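You operate a simulated robot arm through the tools that you are given. There is no shell and no other tool. Be economical: measure what you need, move in short steps, check, and stop when the job is done.

The job below is to be done with a simulated robot arm. You get a single attempt, and the scene is never put back.

TASK
Serve the cereal on the orange card into the pink bowl.
Fine: scoop as many times as the card says, put the scoop on the plate, close the jar and set the bowl on the high table.

Only the result counts: the job must be done as asked and must still hold three seconds after the hand-in. Knocking over, shifting, dropping, spilling or breaking anything else fails it.

THE ROBOT
A 7-joint arm with a two-finger parallel gripper on a trunk, on a base that drives. Base frame: it is fixed to the floor where the robot stands at the start and does not move with it; the origin is under the middle of the robot, x ahead of it, y to its left, z up. Readings come in m, rad, newtons and seconds.
Its first joint turns from -2.007 to 2.007 rad. Places, roughly: high table [-1, 0.7, 0.9]. Payload 3.91 kg.
The TCP is the grasp point between the finger pads, 0.03 m short of the fingertips. In the tool frame z runs along the fingers and y along their closing line. Largest opening 0.11 m; finger width 0.02, thickness 0.01; the body of the gripper, 0.048 by 0.112 m, starts 0.055 m behind the TCP.
Orientation is told as [roll, pitch, yaw] about the base's x, y, z axes, in that order, counted from this pose: with the fingers straight down and closing along the base's y, the tool's x points along the base's -x, its y along +y and its z along -z.

THE INTERFACE
- The arm moves only by the tool play_rows. Its argument "steps" is a list of rows, each an object of numbers (a shift or turn left out is 0, a gripper value left out holds the last): "tx", "ty", "tz": the shift along the tool's x, y, z in m; "ax", "ay", "az": the turn, a rotation vector about the tool's x, y, z in rad. In form: [{"tx": .., "ty": .., "tz": .., "ax": .., "ay": .., "az": ..}, ...]. A call has 1 to 12 rows; each row shifts and turns the commanded pose from where the row before left it, along the tool's axes as they then stand. "claw" is the gripper command, from -1 (fully open) to 1 (shut), values between in proportion, set as the call begins (left out, the last holds). A row lasts 0.2 s, in which the tool goes at most 0.05 m and 0.15 rad; a call with a longer step from one row to the next is refused whole, and so is a gripper value outside its range. A pose out of reach is approached as far as the arm can. The call stops where the force on the tool passes 40 N (or 10 N more than at its start, if that is more) or the arm is blocked; 0.2 s more then pass. The fingers move at their own pace (about 0.153 m/s each) and stop on an object; they squeeze with about 40 N. The grip force told is the motor's: it shows also when the fingers shut on nothing. Time passes only in rows, and 0.2 s behind the last, so rows that do not move let the fingers close. The reply holds the time, the measured pose of the TCP, the force on the tool along the base axes, the opening and the grip force, in the units named above and with some noise, with the torque about the TCP (base axes, N m) and any sound that the robot's microphone picked up.
- Cameras (640 x 400 px; columns grow to the right, rows downward): "scene" is now at [0.2302, 0.2146, 1.3351]; the picture's right is [0.04, -1.00, 0.00], its down [-0.45, -0.02, -0.89] and it looks along [0.89, 0.03, -0.45] (base axes); focal length 214 px, centre (320, 200). "wrist" rides on the gripper at [0.072, 0.017, -0.103] in the tool frame; the picture's right is [-0.23, 0.97, 0.00], its down [-0.76, -0.18, -0.62] and it looks along [-0.61, -0.14, 0.78] (tool axes); focal length 222 px, centre (320, 200). There is no depth. A picture from a camera that has moved, and an enlarged one, comes with that camera's place and axes in the base frame and with its lens. The place of the scene camera against the robot may be out by one fixed shift of up to 0.018 m in any direction.
- camera(camera): a new picture of that camera. The clock stands still meanwhile.
- raise_lower(by): slides the trunk up (or, below 0, down) by that many m; the arm and the scene camera ride with it, the base frame stays. It gives what a move gives, with no picture.
- roll_base(legs): drives the robot by 1 to 6 legs, each [ahead, left, turn to the left] in m, m and rad, along the robot's own axes; the way and the turn of a leg run together, so that a leg with both is an arc; at most 1.5 m and 3.142 rad a leg. The arm and the cameras ride along, it lands a little off, and it stops where it bumps. It gives what a move gives.
- aim_head(pan, tilt): turns the head with the scene camera to pan (to the left, within 1.396 rad either way) and tilt (down, from -0.506 to 1.204), counted from straight ahead of the robot. It gives what a move gives.
- inspect(camera, box): a new picture of the part [left, top, right, bottom] of that camera's present view, enlarged. The clock stands still meanwhile.
- close_job(): hands the job in; it is judged then, once.

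Go step by step. Nothing tells you exact positions but the pictures and the camera data: compare them with the known pose of the tool, close in by small moves and look again before you grip or let go. The budget is 120 turns and 90 pictures, counting those below and the enlarged ones. Unless the task says otherwise, let go and move clear before handing in, and close with one line.

The tools are called after "Request:" as name(argument=value, ...) on one line, values as JSON. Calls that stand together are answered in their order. play_rows: Moves the arm, as the interface text tells. Its arguments: {"type":"object","properties":{"steps":{"type":"array","items":{"type":"object","properties":{"tx":{"type":"number"},"ty":{"type":"number"},"tz":{"type":"number"},"ax":{"type":"number"},"ay":{"type":"number"},"az":{"type":"number"}}}},"claw":{"type":"number"}},"required":["steps"]} The other tools are called the same way: raise_lower (by) slides the trunk up or down; roll_base (legs) drives the base; aim_head (pan, tilt) turns the head that bears the scene camera; camera (camera) takes a picture; inspect (camera, box) takes an enlarged picture of a part of a camera's view; close_job () hands the job in.

At the start:

```text
clock: 0.0
tool_pos: [0.5072, 0.0653, 1.3261]
ee_rot: [0.0, -0.001, -0.002]
force: [0.1, 0.3, -0.2]
moment: [-0.02, 0.02, 0.02]
finger_gap: 0.1099
gripper_force: 0.0
trunk travel left (down, up): [-0.65, 0.34]
robot x, y, heading: [-0.0027, 0.0026, -0.002]
head pan, tilt: [0.038, 0.469]
```

scene: 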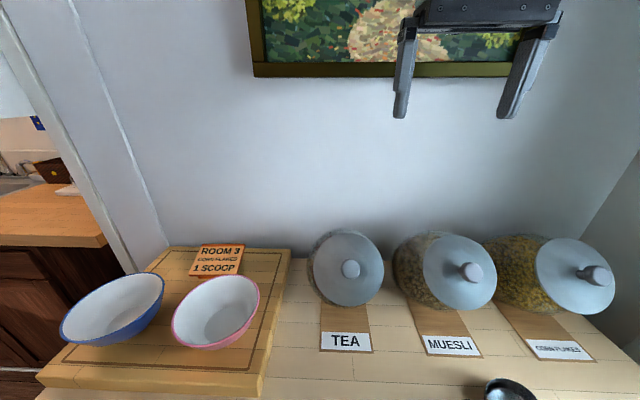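
wrist: 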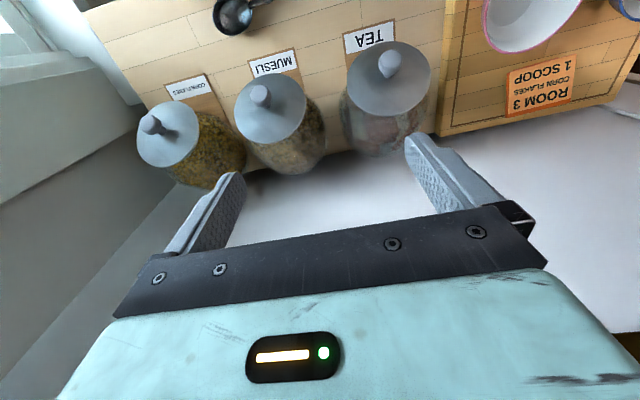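

The card seems to read "ROOM 3, CORN FLAKES, 1 SCOOP", and the right-hand jar looks like corn flakes. I'll look closer at the card and labels, and tilt the head down to see the scoop and plate.

Request:
inspect(camera="scene", box=[180, 230, 260, 280])

Request:
inspect(camera="scene", box=[400, 220, 640, 370])

Request:
aim_head(pan=-0.2, tilt=0.9)

Request:
camera(camera="scene")

```text
8.00 times, centred on (220, 255) of scene
camera zoom: at [0.2302, 0.2146, 1.3351], right [0.04, -1.0, 0.0], down [-0.45, -0.02, -0.89], along [0.89, 0.03, -0.45], focal length 1716 px, centre (1120, -240)
```

zoom: 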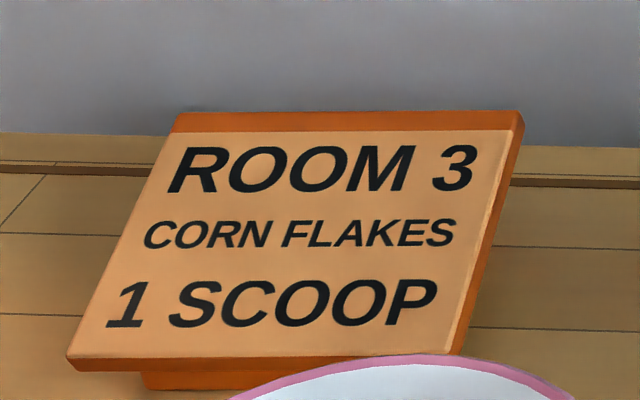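

```text
2.67 times, centred on (520, 295) of scene
camera zoom: at [0.2302, 0.2146, 1.3351], right [0.04, -1.0, 0.0], down [-0.45, -0.02, -0.89], along [0.89, 0.03, -0.45], focal length 572 px, centre (-213, -53)
```

zoom: 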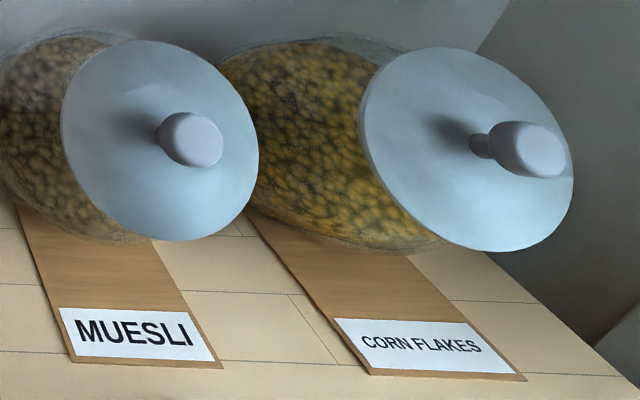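

```text
clock: 0.9
tool_pos: [0.5069, 0.0656, 1.327]
ee_rot: [0.001, 0.001, 0.0]
force: [-0.1, 0.3, -0.9]
moment: [-0.01, -0.01, -0.01]
finger_gap: 0.11
gripper_force: 0.0
trunk travel left (down, up): [-0.65, 0.34]
robot x, y, heading: [-0.0028, 0.0015, 0.0]
head pan, tilt: [-0.201, 0.901]
```

```text
85 pictures are left
camera scene: at [0.2127, 0.196, 1.2985], right [-0.2, -0.98, 0.0], down [-0.77, 0.16, -0.62], along [0.61, -0.12, -0.78], focal length 214 px, centre (320, 200)
```

scene: 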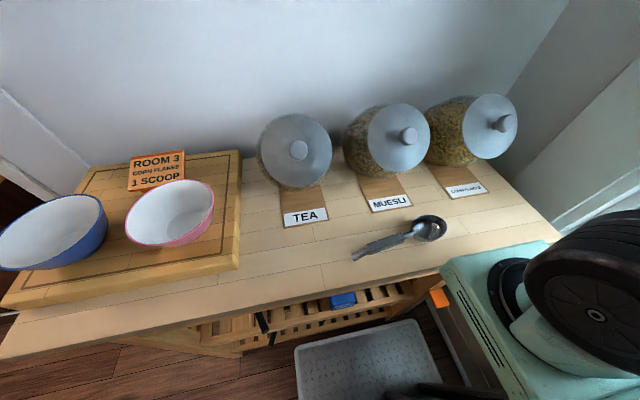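

The card says corn flakes, 1 scoop, and the scoop lies in front of the jars. I can't see the plate yet, so I'll look around for it.

Request:
aim_head(pan=-0.9, tilt=0.8)

Request:
camera(camera="scene")

Request:
aim_head(pan=1.39, tilt=0.5)

Request:
camera(camera="scene")

```text
clock: 2.0
tool_pos: [0.5067, 0.0659, 1.3267]
ee_rot: [0.001, 0.0, -0.001]
force: [0.0, 0.5, -0.3]
moment: [0.0, -0.02, 0.02]
finger_gap: 0.1101
gripper_force: 0.0
trunk travel left (down, up): [-0.65, 0.34]
robot x, y, heading: [-0.001, -0.001, -0.002]
head pan, tilt: [-0.901, 0.799]
```

```text
84 pictures are left
camera scene: at [0.1888, 0.1479, 1.3063], right [-0.78, -0.62, 0.0], down [-0.45, 0.56, -0.7], along [0.43, -0.55, -0.72], focal length 214 px, centre (320, 200)
```

scene: 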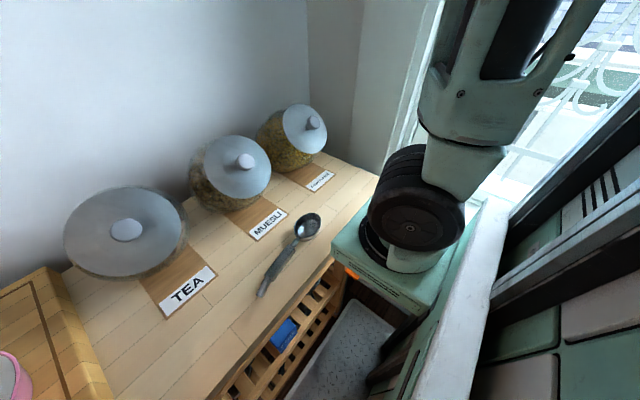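

```text
clock: 4.1
tool_pos: [0.5072, 0.0649, 1.328]
ee_rot: [0.0, -0.001, 0.0]
force: [0.3, -0.2, 0.4]
moment: [0.0, 0.0, 0.02]
finger_gap: 0.1097
gripper_force: 0.1
trunk travel left (down, up): [-0.65, 0.34]
robot x, y, heading: [-0.0009, 0.002, -0.002]
head pan, tilt: [1.389, 0.499]
```

```text
83 pictures are left
camera scene: at [0.1551, 0.3006, 1.3323], right [0.98, -0.18, 0.0], down [-0.09, -0.47, -0.88], along [0.16, 0.86, -0.48], focal length 214 px, centre (320, 200)
```

scene: 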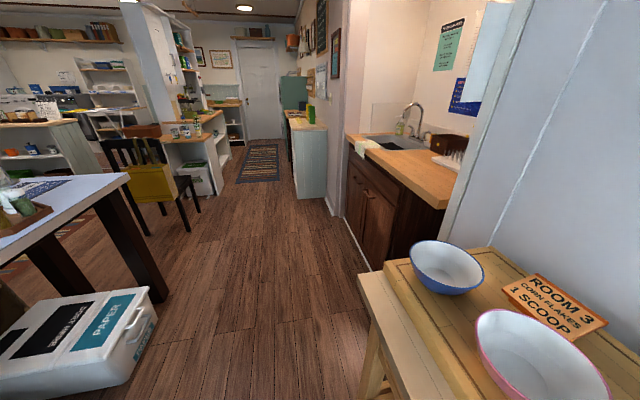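

No plate yet. I'll check straight down in front and further toward the high table.

Request:
aim_head(pan=0.35, tilt=1.1)

Request:
camera(camera="scene")

Request:
roll_base(legs=[[-0.35, 0, 0]])

Request:
aim_head(pan=0.0, tilt=0.6)

Request:
camera(camera="scene")

```text
clock: 5.4
tool_pos: [0.5075, 0.0655, 1.3269]
ee_rot: [-0.002, 0.001, -0.001]
force: [0.7, -0.7, -0.1]
moment: [0.0, 0.0, 0.0]
finger_gap: 0.11
gripper_force: 0.0
trunk travel left (down, up): [-0.65, 0.34]
robot x, y, heading: [-0.0023, -0.0001, 0.002]
head pan, tilt: [0.351, 1.1]
```

```text
82 pictures are left
camera scene: at [0.198, 0.2328, 1.2846], right [0.34, -0.94, 0.0], down [-0.84, -0.31, -0.45], along [0.43, 0.16, -0.89], focal length 214 px, centre (320, 200)
```

scene: 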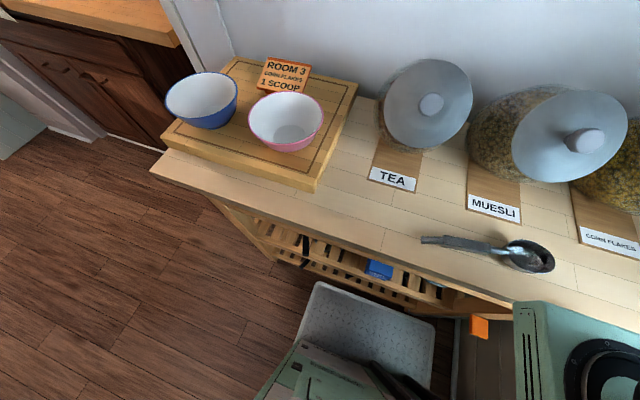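

```text
clock: 7.7
tool_pos: [0.1762, 0.059, 1.3266]
ee_rot: [-0.001, 0.002, -0.009]
force: [0.5, -0.5, -0.2]
moment: [0.01, -0.01, 0.0]
finger_gap: 0.1098
gripper_force: 0.1
trunk travel left (down, up): [-0.65, 0.34]
robot x, y, heading: [-0.3339, 0.0003, -0.01]
head pan, tilt: [0.351, 1.1]
stopped in leg 1: the robot was blocked; the commanded pose is now the measured one
```

```text
clock: 8.7
tool_pos: [0.1766, 0.059, 1.3271]
ee_rot: [-0.003, 0.0, -0.011]
force: [0.3, 0.1, 0.0]
moment: [0.0, -0.03, -0.01]
finger_gap: 0.11
gripper_force: 0.0
trunk travel left (down, up): [-0.65, 0.34]
robot x, y, heading: [-0.3326, -0.003, -0.011]
head pan, tilt: [0.0, 0.6]
```

```text
81 pictures are left
camera scene: at [-0.104, 0.2077, 1.3231], right [-0.01, -1.0, 0.0], down [-0.57, 0.0, -0.82], along [0.82, -0.01, -0.57], focal length 214 px, centre (320, 200)
```

scene: 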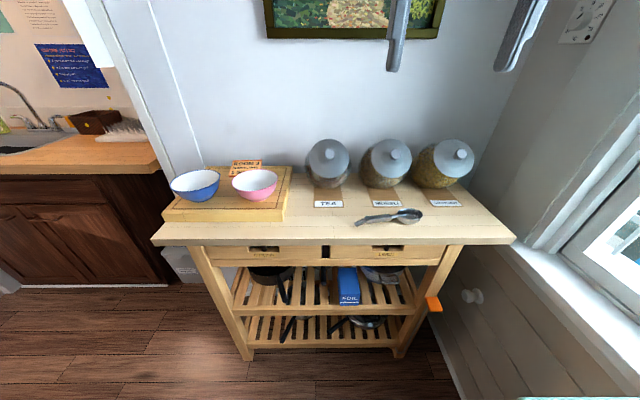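

The counter has no plate on it and something stopped me behind. I'll look toward the high table before driving more.

Request:
aim_head(pan=1.396, tilt=0.35)

Request:
camera(camera="scene")

Request:
aim_head(pan=-1.396, tilt=0.5)

Request:
camera(camera="scene")

```text
clock: 10.2
tool_pos: [0.1748, 0.0594, 1.3271]
ee_rot: [-0.003, 0.001, -0.01]
force: [0.7, -0.2, 1.0]
moment: [-0.01, 0.02, -0.01]
finger_gap: 0.11
gripper_force: 0.0
trunk travel left (down, up): [-0.65, 0.34]
robot x, y, heading: [-0.3302, -0.0032, -0.01]
head pan, tilt: [1.396, 0.351]
```

```text
80 pictures are left
camera scene: at [-0.1755, 0.2999, 1.346], right [0.98, -0.18, 0.0], down [-0.06, -0.34, -0.94], along [0.17, 0.92, -0.34], focal length 214 px, centre (320, 200)
```

scene: 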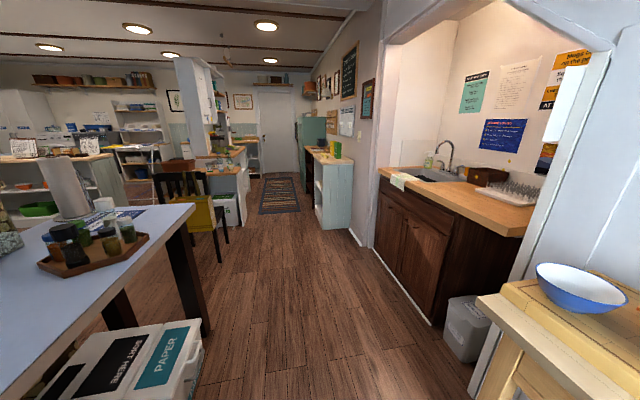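

```text
clock: 12.7
tool_pos: [0.1762, 0.0597, 1.3276]
ee_rot: [-0.002, 0.002, -0.01]
force: [-0.1, 0.4, -1.0]
moment: [0.03, -0.01, -0.01]
finger_gap: 0.11
gripper_force: 0.1
trunk travel left (down, up): [-0.65, 0.34]
robot x, y, heading: [-0.3339, -0.0024, -0.008]
head pan, tilt: [-1.396, 0.499]
```

```text
79 pictures are left
camera scene: at [-0.1774, 0.1186, 1.3323], right [-0.99, -0.17, 0.0], down [-0.08, 0.47, -0.88], along [0.15, -0.87, -0.48], focal length 214 px, centre (320, 200)
```

scene: 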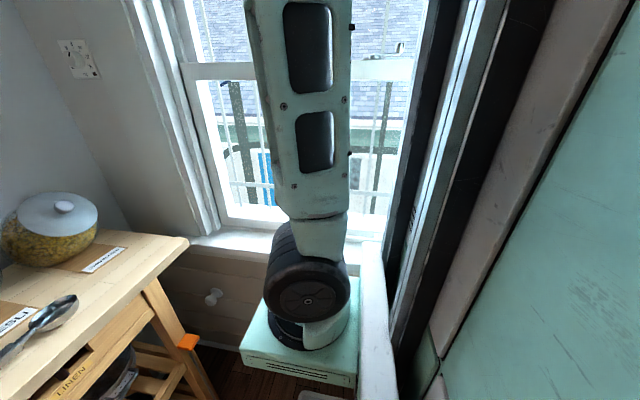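

The high table is the white island behind on the left. I'll move forward a bit and turn left to see its top.

Request:
roll_base(legs=[[0.2, 0, 0], [0, 0, 0.6]])

Request:
aim_head(pan=1.396, tilt=0.5)

Request:
camera(camera="scene")

```text
clock: 15.9
tool_pos: [0.2536, 0.3344, 1.326]
ee_rot: [-0.002, 0.001, 0.592]
force: [0.0, -0.2, 0.6]
moment: [0.0, 0.0, 0.01]
finger_gap: 0.11
gripper_force: 0.1
trunk travel left (down, up): [-0.65, 0.34]
robot x, y, heading: [-0.1319, -0.0008, 0.589]
head pan, tilt: [-1.396, 0.499]
```

```text
clock: 18.4
tool_pos: [0.253, 0.3335, 1.3271]
ee_rot: [-0.001, 0.002, 0.591]
force: [0.5, 0.0, 0.8]
moment: [0.03, -0.01, -0.03]
finger_gap: 0.1099
gripper_force: 0.0
trunk travel left (down, up): [-0.65, 0.34]
robot x, y, heading: [-0.1335, -0.0046, 0.592]
head pan, tilt: [1.396, 0.499]
```

```text
78 pictures are left
camera scene: at [-0.1686, 0.3356, 1.3323], right [0.91, 0.4, 0.0], down [0.19, -0.44, -0.88], along [-0.36, 0.8, -0.48], focal length 214 px, centre (320, 200)
```

scene: 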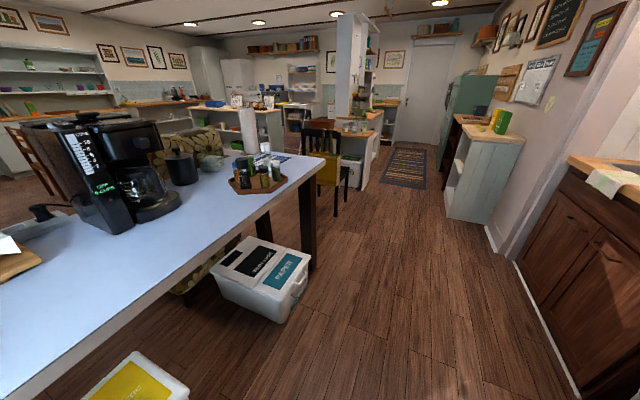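

I can see part of the island. A bit more turning will show the rest of its top.

Request:
roll_base(legs=[[0, 0, 0.9]])

Request:
camera(camera="scene")

```text
clock: 21.1
tool_pos: [-0.1544, 0.5085, 1.3264]
ee_rot: [-0.001, 0.002, 1.486]
force: [1.0, -0.1, -1.0]
moment: [-0.01, 0.0, 0.0]
finger_gap: 0.1098
gripper_force: 0.0
trunk travel left (down, up): [-0.65, 0.34]
robot x, y, heading: [-0.1343, -0.006, 1.492]
head pan, tilt: [1.396, 0.499]
```

```text
77 pictures are left
camera scene: at [-0.4162, 0.1843, 1.3323], right [0.25, 0.97, 0.0], down [0.46, -0.12, -0.88], along [-0.85, 0.22, -0.48], focal length 214 px, centre (320, 200)
```

scene: 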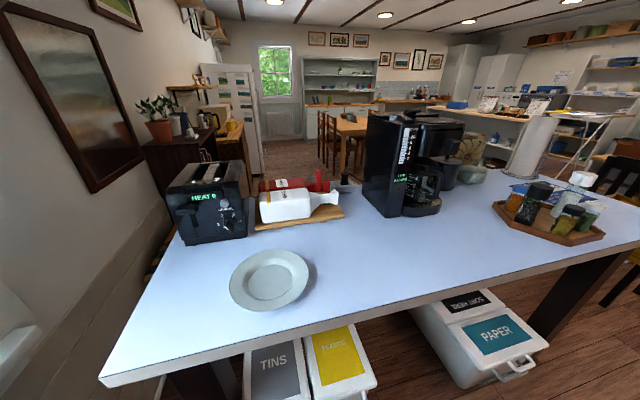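

The plate is on the high table, in front of the toaster, at about (-0.81, 0.15, 0.91). I'll turn back to the counter and look at the jar and scoop, staying around x = -0.13 because the scoop lies near the front edge.

Request:
roll_base(legs=[[0, 0, -1.492]])

Request:
aim_head(pan=-0.5, tilt=0.7)

Request:
camera(camera="scene")

Request:
inspect(camera="scene", box=[240, 60, 440, 185])

```text
clock: 25.1
tool_pos: [0.3774, 0.0547, 1.3263]
ee_rot: [-0.003, 0.002, -0.015]
force: [0.0, 0.9, -0.7]
moment: [-0.04, -0.01, -0.03]
finger_gap: 0.1101
gripper_force: 0.0
trunk travel left (down, up): [-0.65, 0.34]
robot x, y, heading: [-0.1322, -0.0035, -0.014]
head pan, tilt: [1.396, 0.499]
```

```text
clock: 27.0
tool_pos: [0.3761, 0.0543, 1.3268]
ee_rot: [-0.002, 0.003, -0.014]
force: [-0.1, -0.5, -0.1]
moment: [-0.01, 0.0, 0.0]
finger_gap: 0.1101
gripper_force: 0.1
trunk travel left (down, up): [-0.65, 0.34]
robot x, y, heading: [-0.1358, -0.0054, -0.016]
head pan, tilt: [-0.499, 0.7]
```

```text
76 pictures are left
camera scene: at [0.0836, 0.1643, 1.3146], right [-0.49, -0.87, 0.0], down [-0.56, 0.32, -0.76], along [0.67, -0.38, -0.64], focal length 214 px, centre (320, 200)
```

scene: 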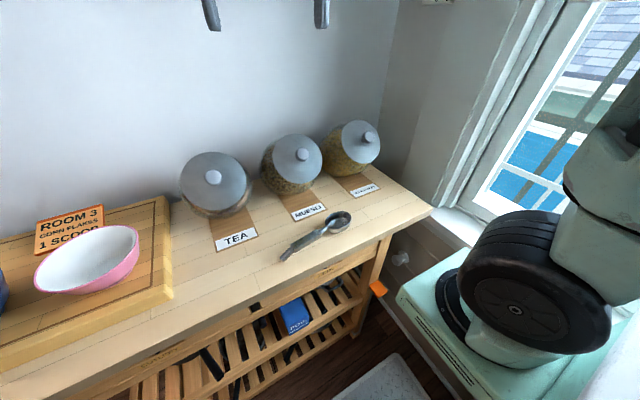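

```text
3.20 times, centred on (340, 122) of scene
camera zoom: at [0.0836, 0.1643, 1.3146], right [-0.49, -0.87, 0.0], down [-0.56, 0.32, -0.76], along [0.67, -0.38, -0.64], focal length 686 px, centre (256, 448)
```

zoom: 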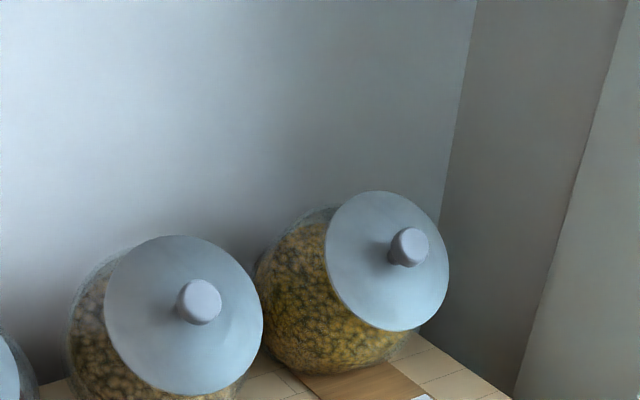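

Triangulated, the corn flakes lid's knob tip is near (0.495, -0.21, 1.08), and the jars lean toward me. I'll bring the wrist camera in front of that lid to find its axis.

Request:
play_rows(steps=[{"ty": -0.04, "tz": 0.02}, {"ty": -0.04, "tz": 0.02}, {"ty": -0.04, "tz": 0.02}, {"ty": -0.04, "tz": 0.02}, {"ty": -0.04, "tz": 0.02}, {"ty": -0.04, "tz": 0.02}], claw=-1)

Request:
camera(camera="wrist")

```text
clock: 28.4
tool_pos: [0.3739, -0.1852, 1.2069]
ee_rot: [-0.001, 0.003, -0.017]
force: [-0.7, 0.3, 1.3]
moment: [-0.02, -0.01, -0.04]
finger_gap: 0.1097
gripper_force: 0.0
trunk travel left (down, up): [-0.65, 0.34]
robot x, y, heading: [-0.132, -0.0034, -0.012]
head pan, tilt: [-0.499, 0.7]
```

```text
74 pictures are left
camera wrist: at [0.3009, -0.1671, 1.3098], right [0.24, 0.97, 0.0], down [0.76, -0.19, 0.62], along [0.6, -0.15, -0.78], focal length 222 px, centre (320, 200)
```

wrist: 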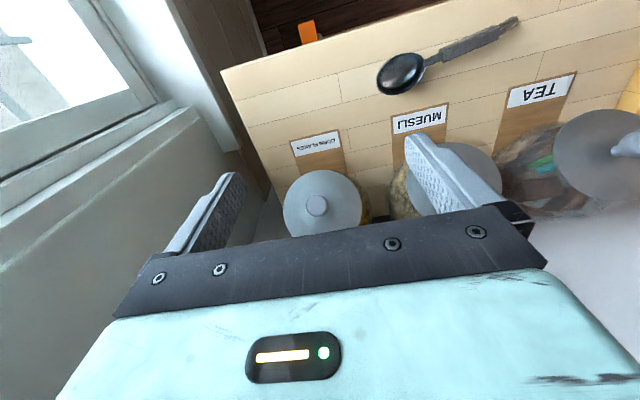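

The knob appears nearly centred on the lid. I'll enlarge this to measure it.

Request:
inspect(camera="wrist", box=[260, 150, 388, 230])

Request:
inspect(camera="wrist", box=[360, 0, 536, 110])

```text
5.00 times, centred on (324, 190) of wrist
camera zoom: at [0.3009, -0.1671, 1.3098], right [0.24, 0.97, 0.0], down [0.76, -0.19, 0.62], along [0.6, -0.15, -0.78], focal length 1111 px, centre (300, 250)
```

zoom: 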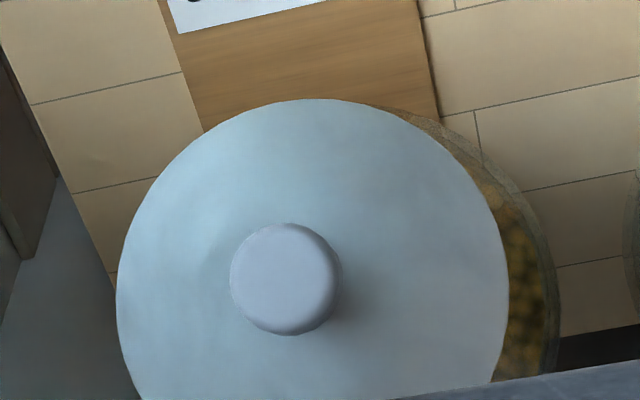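

```text
3.64 times, centred on (448, 55) of wrist
camera zoom: at [0.3009, -0.1671, 1.3098], right [0.24, 0.97, 0.0], down [0.76, -0.19, 0.62], along [0.6, -0.15, -0.78], focal length 808 px, centre (-146, 727)
```

zoom: 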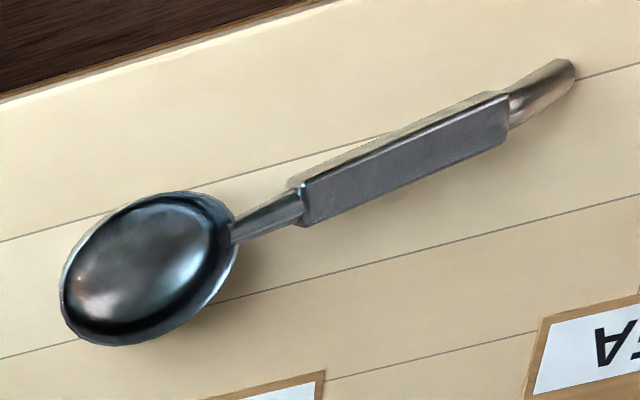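

The lid's axis leans about 45° toward me, and the lid is about 0.12 m across with a 3 cm knob at about (0.497, -0.220, 1.067). I'll pitch the tool to line up with the axis and look again.

Request:
play_rows(steps=[{"ay": -0.131}, {"ay": -0.131}, {"ay": -0.131}, {"ay": -0.131}, {"ay": -0.131}, {"ay": -0.131}])

Request:
camera(camera="wrist")

Request:
camera(camera="scene")

```text
clock: 29.8
tool_pos: [0.4285, -0.2012, 1.1262]
ee_rot: [-0.001, -0.779, -0.016]
force: [1.0, 1.1, -0.3]
moment: [-0.01, 0.01, 0.01]
finger_gap: 0.1101
gripper_force: 0.1
out of reach, approached as far as the arm can: row 2, 3, 4, 5, 6
trunk travel left (down, up): [-0.65, 0.34]
robot x, y, heading: [-0.1359, -0.0035, -0.014]
head pan, tilt: [-0.499, 0.7]
```

```text
71 pictures are left
camera wrist: at [0.3037, -0.1819, 1.1489], right [0.18, 0.97, 0.16], down [0.1, -0.18, 0.98], along [0.98, -0.16, -0.13], focal length 222 px, centre (320, 200)
```

wrist: 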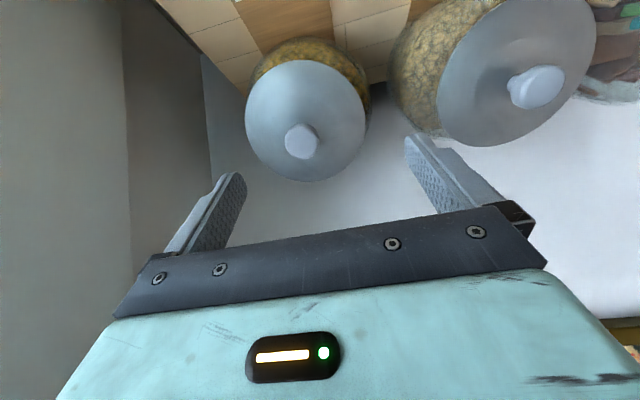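

```text
70 pictures are left
camera scene: at [0.0836, 0.1644, 1.3146], right [-0.49, -0.87, 0.0], down [-0.56, 0.32, -0.76], along [0.67, -0.38, -0.64], focal length 214 px, centre (320, 200)
```

scene: 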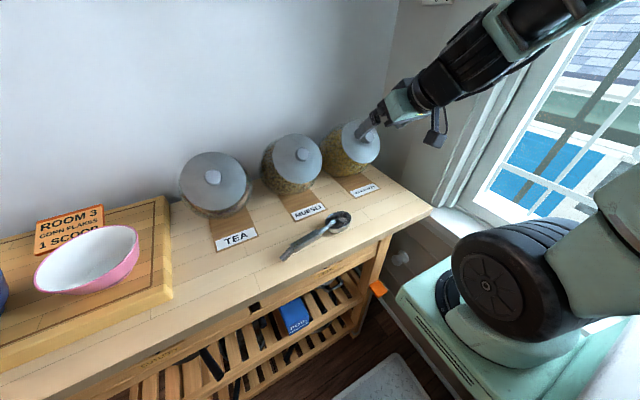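

Three views agree: the knob tip is at (0.497, -0.220, 1.066) and the axis leans exactly 45° toward -x. The arm was too close to reach well, so I'll back up 0.1 m.

Request:
roll_base(legs=[[-0.1, 0, 0]])

Request:
play_rows(steps=[{"tx": 0.001}])

```text
clock: 30.9
tool_pos: [0.3296, -0.1994, 1.1267]
ee_rot: [0.0, -0.778, -0.014]
force: [-0.5, -0.2, -0.7]
moment: [-0.01, -0.01, 0.0]
finger_gap: 0.1099
gripper_force: 0.2
trunk travel left (down, up): [-0.65, 0.34]
robot x, y, heading: [-0.2299, -0.0003, -0.011]
head pan, tilt: [-0.499, 0.7]
```

```text
clock: 31.3
tool_pos: [0.3278, -0.1996, 1.1261]
ee_rot: [-0.001, -0.777, -0.014]
force: [-0.2, -0.4, -0.5]
moment: [0.02, 0.01, -0.02]
finger_gap: 0.1101
gripper_force: 0.1
trunk travel left (down, up): [-0.65, 0.34]
robot x, y, heading: [-0.2316, -0.0022, -0.015]
head pan, tilt: [-0.499, 0.7]
```

Request:
play_rows(steps=[{"tx": -0.0259, "ty": -0.0063, "tz": 0.0302}, {"tx": -0.0259, "ty": -0.0063, "tz": 0.0302}, {"tx": -0.0259, "ty": -0.0063, "tz": 0.0302}])

Request:
camera(camera="wrist")

```text
clock: 32.1
tool_pos: [0.4469, -0.2196, 1.1158]
ee_rot: [0.001, -0.775, -0.014]
force: [-0.8, -0.2, -0.1]
moment: [-0.01, 0.03, -0.03]
finger_gap: 0.1101
gripper_force: 0.0
trunk travel left (down, up): [-0.65, 0.34]
robot x, y, heading: [-0.2339, -0.0024, -0.01]
head pan, tilt: [-0.499, 0.7]
```

```text
69 pictures are left
camera wrist: at [0.3224, -0.2007, 1.1386], right [0.18, 0.97, 0.16], down [0.1, -0.18, 0.98], along [0.98, -0.16, -0.13], focal length 222 px, centre (320, 200)
```

wrist: 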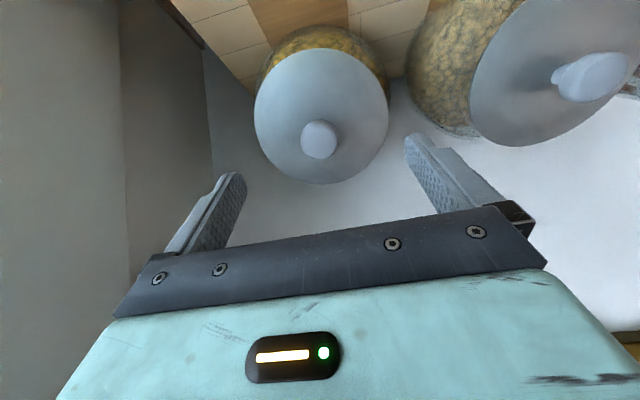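

The knob lies on the tool's axis. I'll advance along it and close on the knob.

Request:
play_rows(steps=[{"tz": 0.026}, {"tz": 0.026}, {"tz": 0.013}, {"tz": 0.012}])

Request:
camera(camera="wrist")

```text
clock: 33.1
tool_pos: [0.5006, -0.2215, 1.0654]
ee_rot: [0.0, -0.786, -0.015]
force: [-17.4, 2.3, 22.9]
moment: [0.69, -0.32, 0.5]
finger_gap: 0.1101
gripper_force: 0.0
trunk travel left (down, up): [-0.65, 0.34]
robot x, y, heading: [-0.2313, 0.001, -0.013]
head pan, tilt: [-0.499, 0.7]
```

```text
68 pictures are left
camera wrist: at [0.3753, -0.2019, 1.0865], right [0.17, 0.97, 0.16], down [0.1, -0.18, 0.98], along [0.98, -0.16, -0.13], focal length 222 px, centre (320, 200)
```

wrist: 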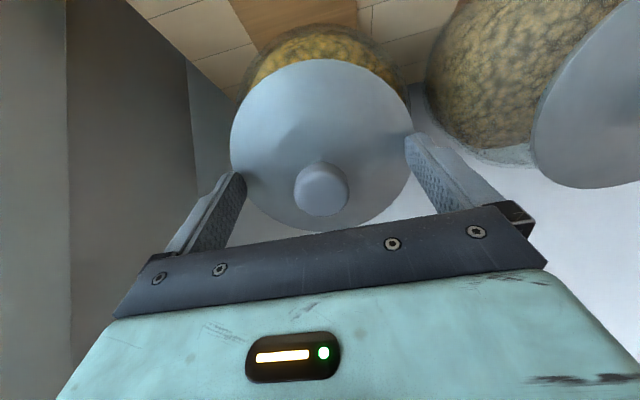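

The fingertips touch the lid. I'll back off 4 mm and close.

Request:
play_rows(steps=[{"tz": -0.005}, {}])

Request:
play_rows(steps=[{}, {}, {}, {}], claw=1)

Request:
camera(camera="wrist")

```text
clock: 33.7
tool_pos: [0.4974, -0.2213, 1.0647]
ee_rot: [0.0, -0.775, -0.016]
force: [0.6, -0.3, 0.3]
moment: [-0.06, -0.01, -0.04]
finger_gap: 0.1102
gripper_force: 0.1
trunk travel left (down, up): [-0.65, 0.34]
robot x, y, heading: [-0.2315, -0.0033, -0.012]
head pan, tilt: [-0.499, 0.7]
```

```text
clock: 34.7
tool_pos: [0.4965, -0.2213, 1.0675]
ee_rot: [0.0, -0.783, -0.016]
force: [0.0, -2.0, 22.8]
moment: [-0.27, -1.31, -0.17]
finger_gap: 0.031
gripper_force: 40.5
trunk travel left (down, up): [-0.65, 0.34]
robot x, y, heading: [-0.23, -0.0011, -0.015]
head pan, tilt: [-0.499, 0.7]
```

```text
67 pictures are left
camera wrist: at [0.3726, -0.2021, 1.089], right [0.18, 0.97, 0.16], down [0.1, -0.18, 0.98], along [0.98, -0.16, -0.13], focal length 222 px, centre (320, 200)
```

wrist: 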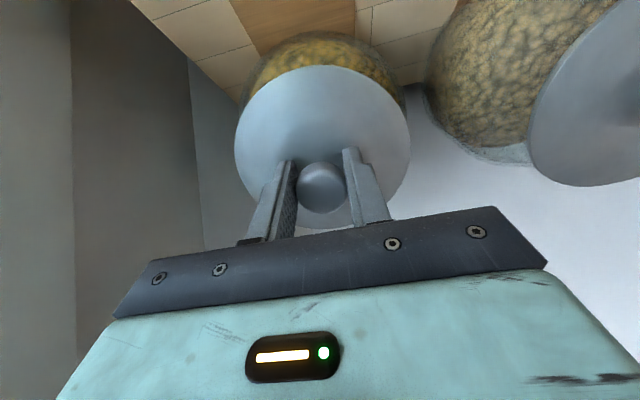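

The knob is gripped at 31 mm. I'll pull the lid out along the axis in small steps.

Request:
play_rows(steps=[{"tz": -0.005}, {"tz": -0.01}, {"tz": -0.01}, {"tz": -0.01}])

Request:
camera(camera="wrist")

Request:
camera(camera="scene")

```text
clock: 35.7
tool_pos: [0.4721, -0.2204, 1.0893]
ee_rot: [0.003, -0.776, -0.016]
force: [0.4, -0.1, -1.5]
moment: [0.02, 0.01, -0.05]
finger_gap: 0.0309
gripper_force: 39.8
trunk travel left (down, up): [-0.65, 0.34]
robot x, y, heading: [-0.2305, -0.0004, -0.015]
head pan, tilt: [-0.499, 0.7]
```

```text
66 pictures are left
camera wrist: at [0.3482, -0.2011, 1.1117], right [0.18, 0.97, 0.16], down [0.1, -0.18, 0.98], along [0.98, -0.16, -0.13], focal length 222 px, centre (320, 200)
```

wrist: 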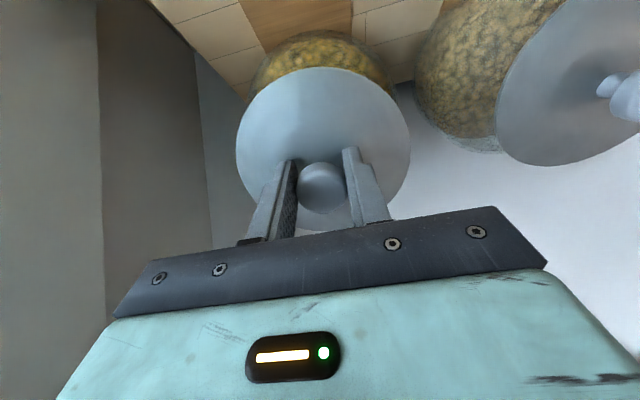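

```text
65 pictures are left
camera scene: at [-0.0156, 0.1656, 1.3145], right [-0.49, -0.87, 0.0], down [-0.56, 0.32, -0.76], along [0.67, -0.38, -0.64], focal length 214 px, centre (320, 200)
```

scene: 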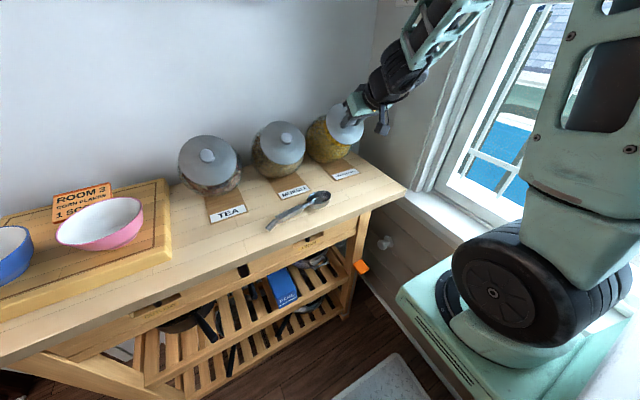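

The lid came free cleanly. Note the lid-on pose: TCP (0.4965, -0.221, 1.0675), pitch -0.78. I'll pull out further, raise it and turn the tool to point straight down.

Request:
play_rows(steps=[{"tz": -0.03}, {"tz": -0.03}, {"tx": -0.02, "tz": -0.02}, {"tx": -0.02, "tz": -0.02}, {"ay": 0.131}, {"ay": 0.131}, {"ay": 0.131}, {"ay": 0.131}, {"ay": 0.131}, {"ay": 0.127}])

Request:
aim_head(pan=-0.15, tilt=0.75)

Request:
camera(camera="scene")

Request:
camera(camera="wrist")

```text
clock: 37.9
tool_pos: [0.4309, -0.2207, 1.1895]
ee_rot: [-0.001, 0.009, -0.016]
force: [-0.7, 0.2, -0.7]
moment: [-0.05, -0.01, 0.0]
finger_gap: 0.0308
gripper_force: 40.1
trunk travel left (down, up): [-0.65, 0.34]
robot x, y, heading: [-0.2304, -0.0032, -0.019]
head pan, tilt: [-0.499, 0.7]
```

```text
clock: 38.8
tool_pos: [0.4316, -0.2196, 1.1877]
ee_rot: [0.001, 0.005, -0.016]
force: [0.8, 0.0, -0.6]
moment: [-0.01, 0.0, 0.01]
finger_gap: 0.0307
gripper_force: 39.9
trunk travel left (down, up): [-0.65, 0.34]
robot x, y, heading: [-0.2324, -0.0005, -0.011]
head pan, tilt: [-0.15, 0.75]
```

```text
64 pictures are left
camera scene: at [-0.008, 0.1937, 1.3103], right [-0.16, -0.99, 0.0], down [-0.67, 0.11, -0.73], along [0.72, -0.12, -0.68], focal length 214 px, centre (320, 200)
```

scene: 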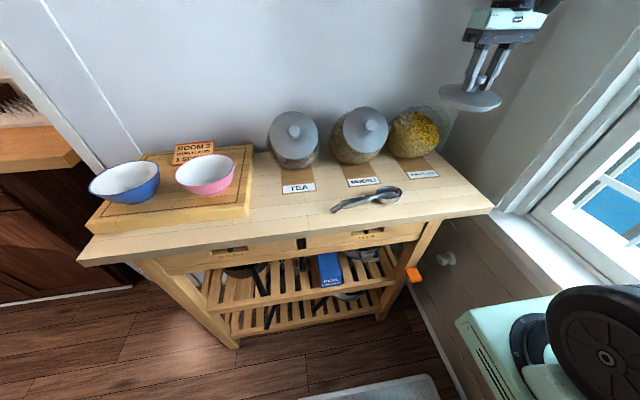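

```text
63 pictures are left
camera wrist: at [0.359, -0.2019, 1.2924], right [0.24, 0.97, 0.0], down [0.76, -0.19, 0.62], along [0.6, -0.15, -0.78], focal length 222 px, centre (320, 200)
```

wrist: 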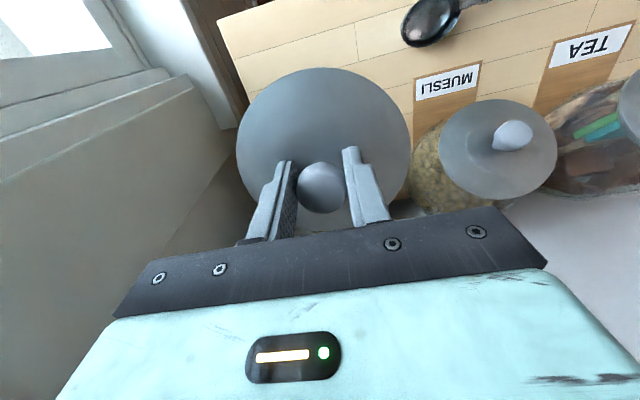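

The lid is off and level. I'll carry it over to the free counter spot at about (0.425, 0.185), between the scoop handle and the board.

Request:
play_rows(steps=[{"ty": 0.045}, {"ty": 0.045}, {"ty": 0.045}, {"ty": 0.045}, {"ty": 0.045}, {"ty": 0.045}, {"ty": 0.045}, {"ty": 0.045}, {"ty": 0.045}])

Request:
aim_head(pan=0.0, tilt=0.75)

Request:
camera(camera="scene")

Request:
camera(camera="wrist")

```text
clock: 40.8
tool_pos: [0.4361, 0.1846, 1.1892]
ee_rot: [0.0, 0.005, -0.015]
force: [-1.1, -0.5, -1.4]
moment: [0.05, -0.06, 0.01]
finger_gap: 0.0308
gripper_force: 40.4
trunk travel left (down, up): [-0.65, 0.34]
robot x, y, heading: [-0.2295, 0.0015, -0.015]
head pan, tilt: [-0.15, 0.75]
```

```text
clock: 41.5
tool_pos: [0.4374, 0.1851, 1.1884]
ee_rot: [-0.001, 0.004, -0.014]
force: [-0.4, -0.1, -0.7]
moment: [-0.01, -0.01, 0.01]
finger_gap: 0.0312
gripper_force: 40.1
trunk travel left (down, up): [-0.65, 0.34]
robot x, y, heading: [-0.2321, -0.002, -0.012]
head pan, tilt: [0.0, 0.75]
```

```text
62 pictures are left
camera scene: at [-0.0069, 0.2062, 1.3103], right [-0.01, -1.0, 0.0], down [-0.68, 0.01, -0.73], along [0.73, -0.01, -0.68], focal length 214 px, centre (320, 200)
```

scene: 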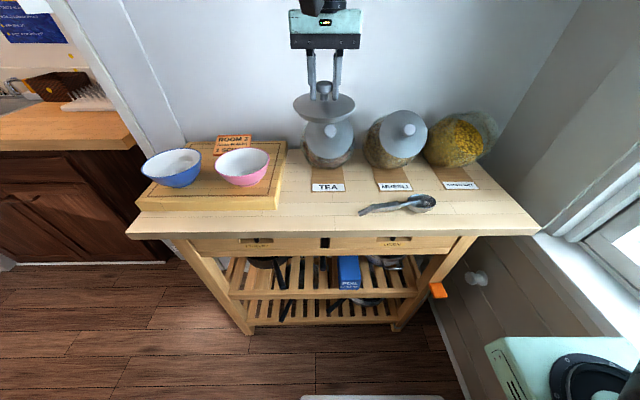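

```text
61 pictures are left
camera wrist: at [0.365, 0.2039, 1.2917], right [0.24, 0.97, 0.0], down [0.76, -0.19, 0.62], along [0.6, -0.15, -0.79], focal length 222 px, centre (320, 200)
```

wrist: 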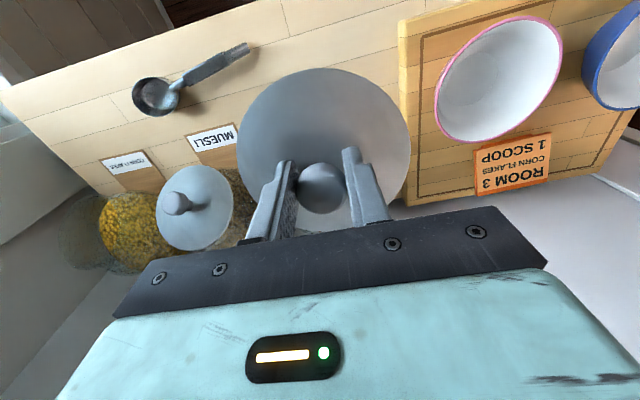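

The spot is clear. I'll shift to x of about 0.419 to keep clear of the tea jar's knob, and lower the lid.

Request:
play_rows(steps=[{"tx": 0.018, "tz": 0.03}, {"tz": 0.04}, {"tz": 0.04}, {"tz": 0.04}, {"tz": 0.04}])

Request:
camera(camera="scene")

Request:
camera(camera="wrist")

```text
clock: 42.7
tool_pos: [0.4194, 0.185, 0.9984]
ee_rot: [0.0, 0.004, -0.017]
force: [0.3, -0.3, -0.8]
moment: [-0.01, -0.02, -0.01]
finger_gap: 0.0308
gripper_force: 40.2
trunk travel left (down, up): [-0.65, 0.34]
robot x, y, heading: [-0.2328, -0.0017, -0.014]
head pan, tilt: [0.0, 0.75]
```

```text
60 pictures are left
camera scene: at [-0.0069, 0.2061, 1.3103], right [-0.01, -1.0, 0.0], down [-0.68, 0.01, -0.73], along [0.73, -0.01, -0.68], focal length 214 px, centre (320, 200)
```

scene: 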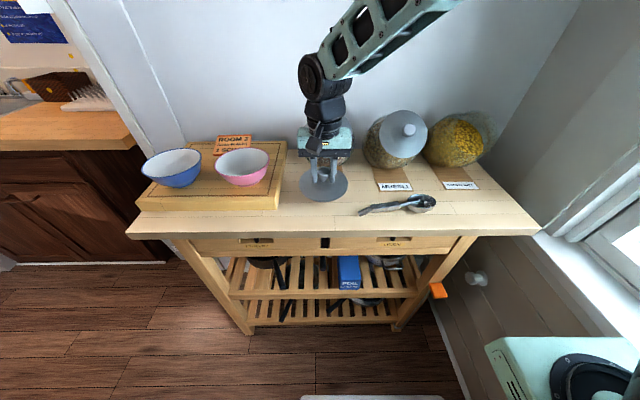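

```text
59 pictures are left
camera wrist: at [0.3471, 0.2035, 1.102], right [0.24, 0.97, 0.0], down [0.76, -0.19, 0.62], along [0.6, -0.15, -0.78], focal length 222 px, centre (320, 200)
```

wrist: 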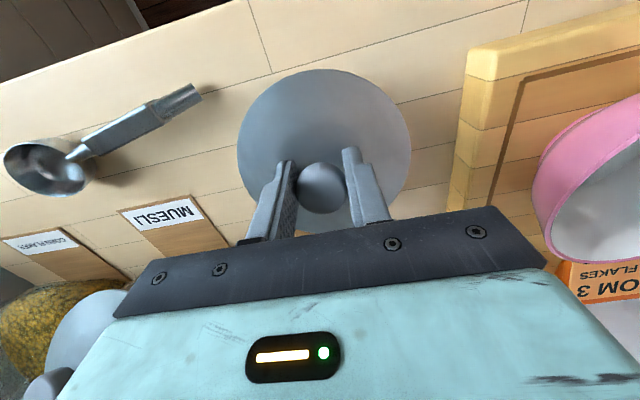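

All clear around the lid. I'll lower it until it touches.

Request:
play_rows(steps=[{"tz": 0.015}, {"tz": 0.015}, {"tz": 0.01}, {"tz": 0.008}, {"tz": 0.006}, {"tz": 0.005}, {"tz": 0.005}, {"tz": 0.005}, {"tz": 0.005}, {"tz": 0.005}, {"tz": 0.005}, {"tz": 0.005}])

```text
clock: 43.8
tool_pos: [0.4219, 0.1856, 0.9554]
ee_rot: [0.008, -0.006, -0.015]
force: [-4.0, -3.4, 17.7]
moment: [-0.23, 0.85, 0.1]
finger_gap: 0.0311
gripper_force: 39.8
trunk travel left (down, up): [-0.65, 0.34]
robot x, y, heading: [-0.2302, -0.0055, -0.012]
head pan, tilt: [0.0, 0.75]
stopped in row 5: the force on the tool passed its limit (the readings are from after the stop); the commanded pose is now the measured one
```

Request:
aim_head(pan=0.0, tilt=0.75)

Request:
inspect(camera="scene", box=[250, 120, 410, 220])

Request:
camera(camera="wrist")

```text
clock: 44.4
tool_pos: [0.4207, 0.1855, 0.9566]
ee_rot: [0.005, -0.008, -0.018]
force: [-1.7, -3.7, 24.9]
moment: [-0.24, 1.01, 0.05]
finger_gap: 0.031
gripper_force: 39.6
trunk travel left (down, up): [-0.65, 0.34]
robot x, y, heading: [-0.2302, -0.0021, -0.016]
head pan, tilt: [0.0, 0.75]
```

```text
4.00 times, centred on (330, 170) of scene
camera zoom: at [-0.0079, 0.2058, 1.3107], right [-0.01, -1.0, 0.0], down [-0.68, 0.01, -0.73], along [0.73, -0.01, -0.68], focal length 858 px, centre (280, 320)
```

zoom: 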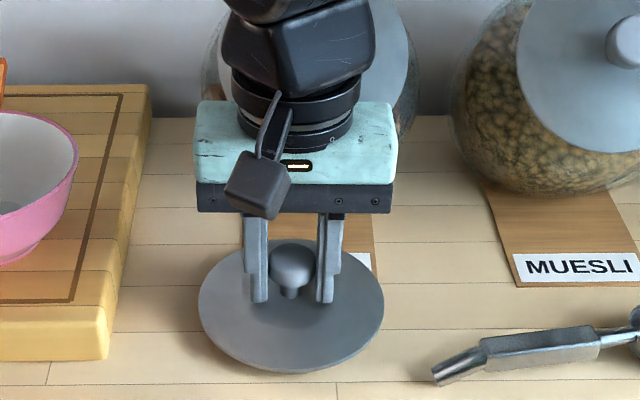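

```text
57 pictures are left
camera wrist: at [0.3478, 0.2037, 1.0583], right [0.24, 0.97, 0.01], down [0.75, -0.19, 0.63], along [0.61, -0.15, -0.78], focal length 222 px, centre (320, 200)
```

wrist: 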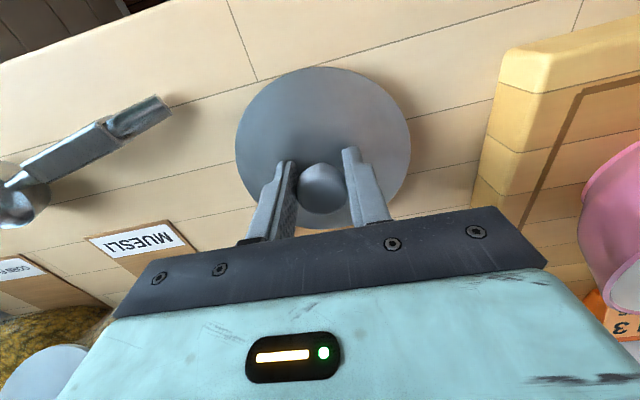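

The lid has a deep plug, about 5 cm, and now stands on the counter. I'll release it and rise.

Request:
play_rows(steps=[{"tz": -0.0015}, {}])

Request:
play_rows(steps=[{}, {}, {}], claw=-0.2)

Request:
play_rows(steps=[{"tz": -0.02}, {"tz": -0.04}, {"tz": -0.04}, {"tz": -0.04}])

Request:
camera(camera="wrist")

Request:
camera(camera="scene")

```text
clock: 45.0
tool_pos: [0.4209, 0.1851, 0.9556]
ee_rot: [0.008, -0.005, -0.015]
force: [2.0, -0.5, 16.5]
moment: [-0.01, 0.53, 0.01]
finger_gap: 0.031
gripper_force: 39.8
trunk travel left (down, up): [-0.65, 0.34]
robot x, y, heading: [-0.2296, -0.0033, -0.005]
head pan, tilt: [0.0, 0.75]
```

```text
clock: 45.8
tool_pos: [0.4219, 0.1867, 0.955]
ee_rot: [0.004, -0.005, -0.015]
force: [-0.5, 1.5, -0.3]
moment: [0.0, 0.0, 0.04]
finger_gap: 0.0659
gripper_force: 0.0
trunk travel left (down, up): [-0.65, 0.34]
robot x, y, heading: [-0.2302, -0.0006, -0.013]
head pan, tilt: [0.0, 0.75]
```

```text
clock: 46.8
tool_pos: [0.4214, 0.1861, 1.095]
ee_rot: [0.005, -0.003, -0.015]
force: [-0.6, -0.2, 0.7]
moment: [0.0, -0.02, -0.02]
finger_gap: 0.066
gripper_force: 0.1
trunk travel left (down, up): [-0.65, 0.34]
robot x, y, heading: [-0.2312, -0.0025, -0.018]
head pan, tilt: [0.0, 0.75]
```

```text
56 pictures are left
camera wrist: at [0.3485, 0.2032, 1.1976], right [0.24, 0.97, 0.01], down [0.76, -0.19, 0.63], along [0.61, -0.15, -0.78], focal length 222 px, centre (320, 200)
```

wrist: 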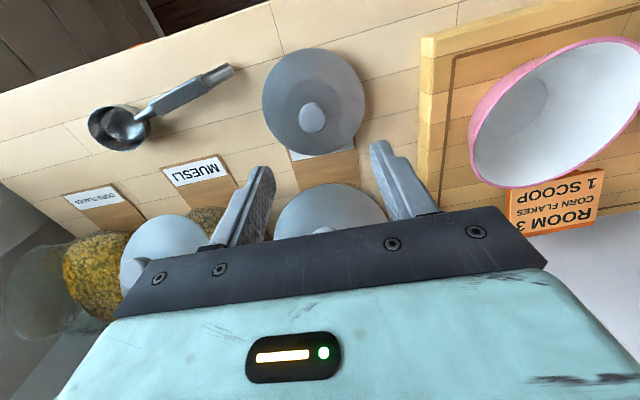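

```text
55 pictures are left
camera scene: at [-0.0068, 0.2062, 1.3102], right [-0.01, -1.0, 0.0], down [-0.68, 0.01, -0.73], along [0.73, -0.01, -0.68], focal length 214 px, centre (320, 200)
```

scene: 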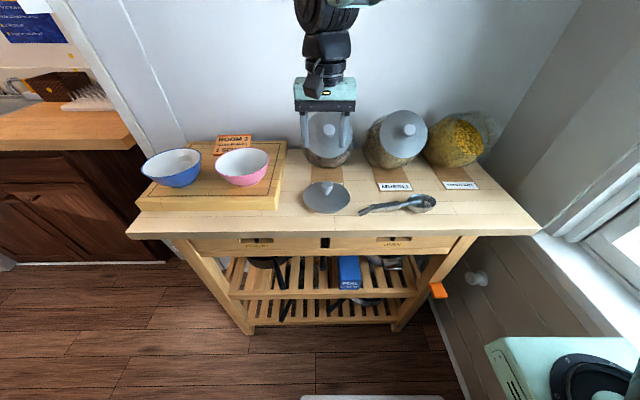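

The lid stands stably. Comparing views, the counter seems nearer z of about 0.90, and the scoop lies with its handle block centre near (0.374, 0.035, top 0.925) and its bowl toward (0.389, -0.06). I'll yaw the gripper across the handle and hover there.

Request:
play_rows(steps=[{"az": 0.14}, {"az": 0.14}, {"az": 0.14}, {"az": 0.14}, {"az": 0.14}, {"az": 0.14}, {"az": 0.14}, {"az": 0.14}, {"az": 0.14}, {"az": 0.14}], claw=-1)

Request:
play_rows(steps=[{"tx": -0.033, "ty": -0.0175, "tz": 0.012}, {"tx": -0.033, "ty": -0.0175, "tz": 0.012}, {"tx": -0.033, "ty": -0.0175, "tz": 0.012}, {"tx": -0.033, "ty": -0.0175, "tz": 0.012}])

Request:
camera(camera="wrist")

Request:
camera(camera="scene")

```text
clock: 49.0
tool_pos: [0.4209, 0.1855, 1.0966]
ee_rot: [0.006, 0.006, -1.418]
force: [0.1, -0.6, -0.1]
moment: [0.01, 0.0, 0.01]
finger_gap: 0.1099
gripper_force: 0.1
trunk travel left (down, up): [-0.65, 0.34]
robot x, y, heading: [-0.2321, -0.0041, -0.014]
head pan, tilt: [0.0, 0.75]
```

```text
clock: 50.0
tool_pos: [0.3731, 0.0435, 1.0453]
ee_rot: [0.007, 0.006, -1.415]
force: [-0.2, 0.5, -1.0]
moment: [-0.03, 0.04, -0.02]
finger_gap: 0.11
gripper_force: 0.1
trunk travel left (down, up): [-0.65, 0.34]
robot x, y, heading: [-0.2292, -0.0011, -0.009]
head pan, tilt: [0.0, 0.75]
```

```text
54 pictures are left
camera wrist: at [0.3766, 0.1178, 1.1492], right [1.0, -0.07, 0.0], down [-0.06, -0.78, 0.62], along [-0.04, -0.62, -0.79], focal length 222 px, centre (320, 200)
```

wrist: 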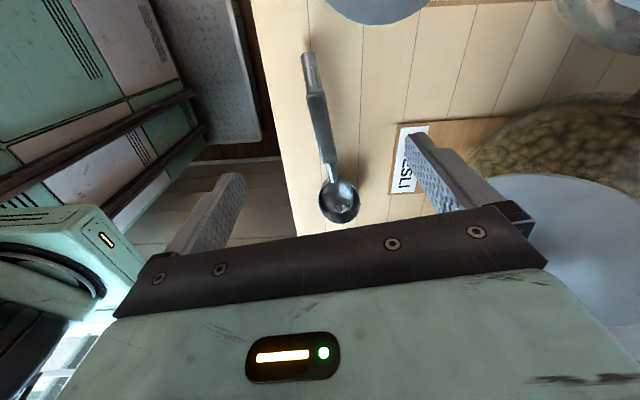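

```text
53 pictures are left
camera scene: at [-0.0069, 0.2066, 1.3103], right [-0.01, -1.0, 0.0], down [-0.68, 0.01, -0.73], along [0.73, -0.01, -0.68], focal length 214 px, centre (320, 200)
```

scene: 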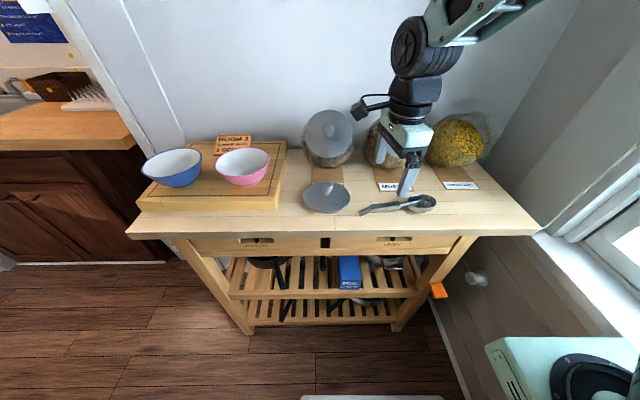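

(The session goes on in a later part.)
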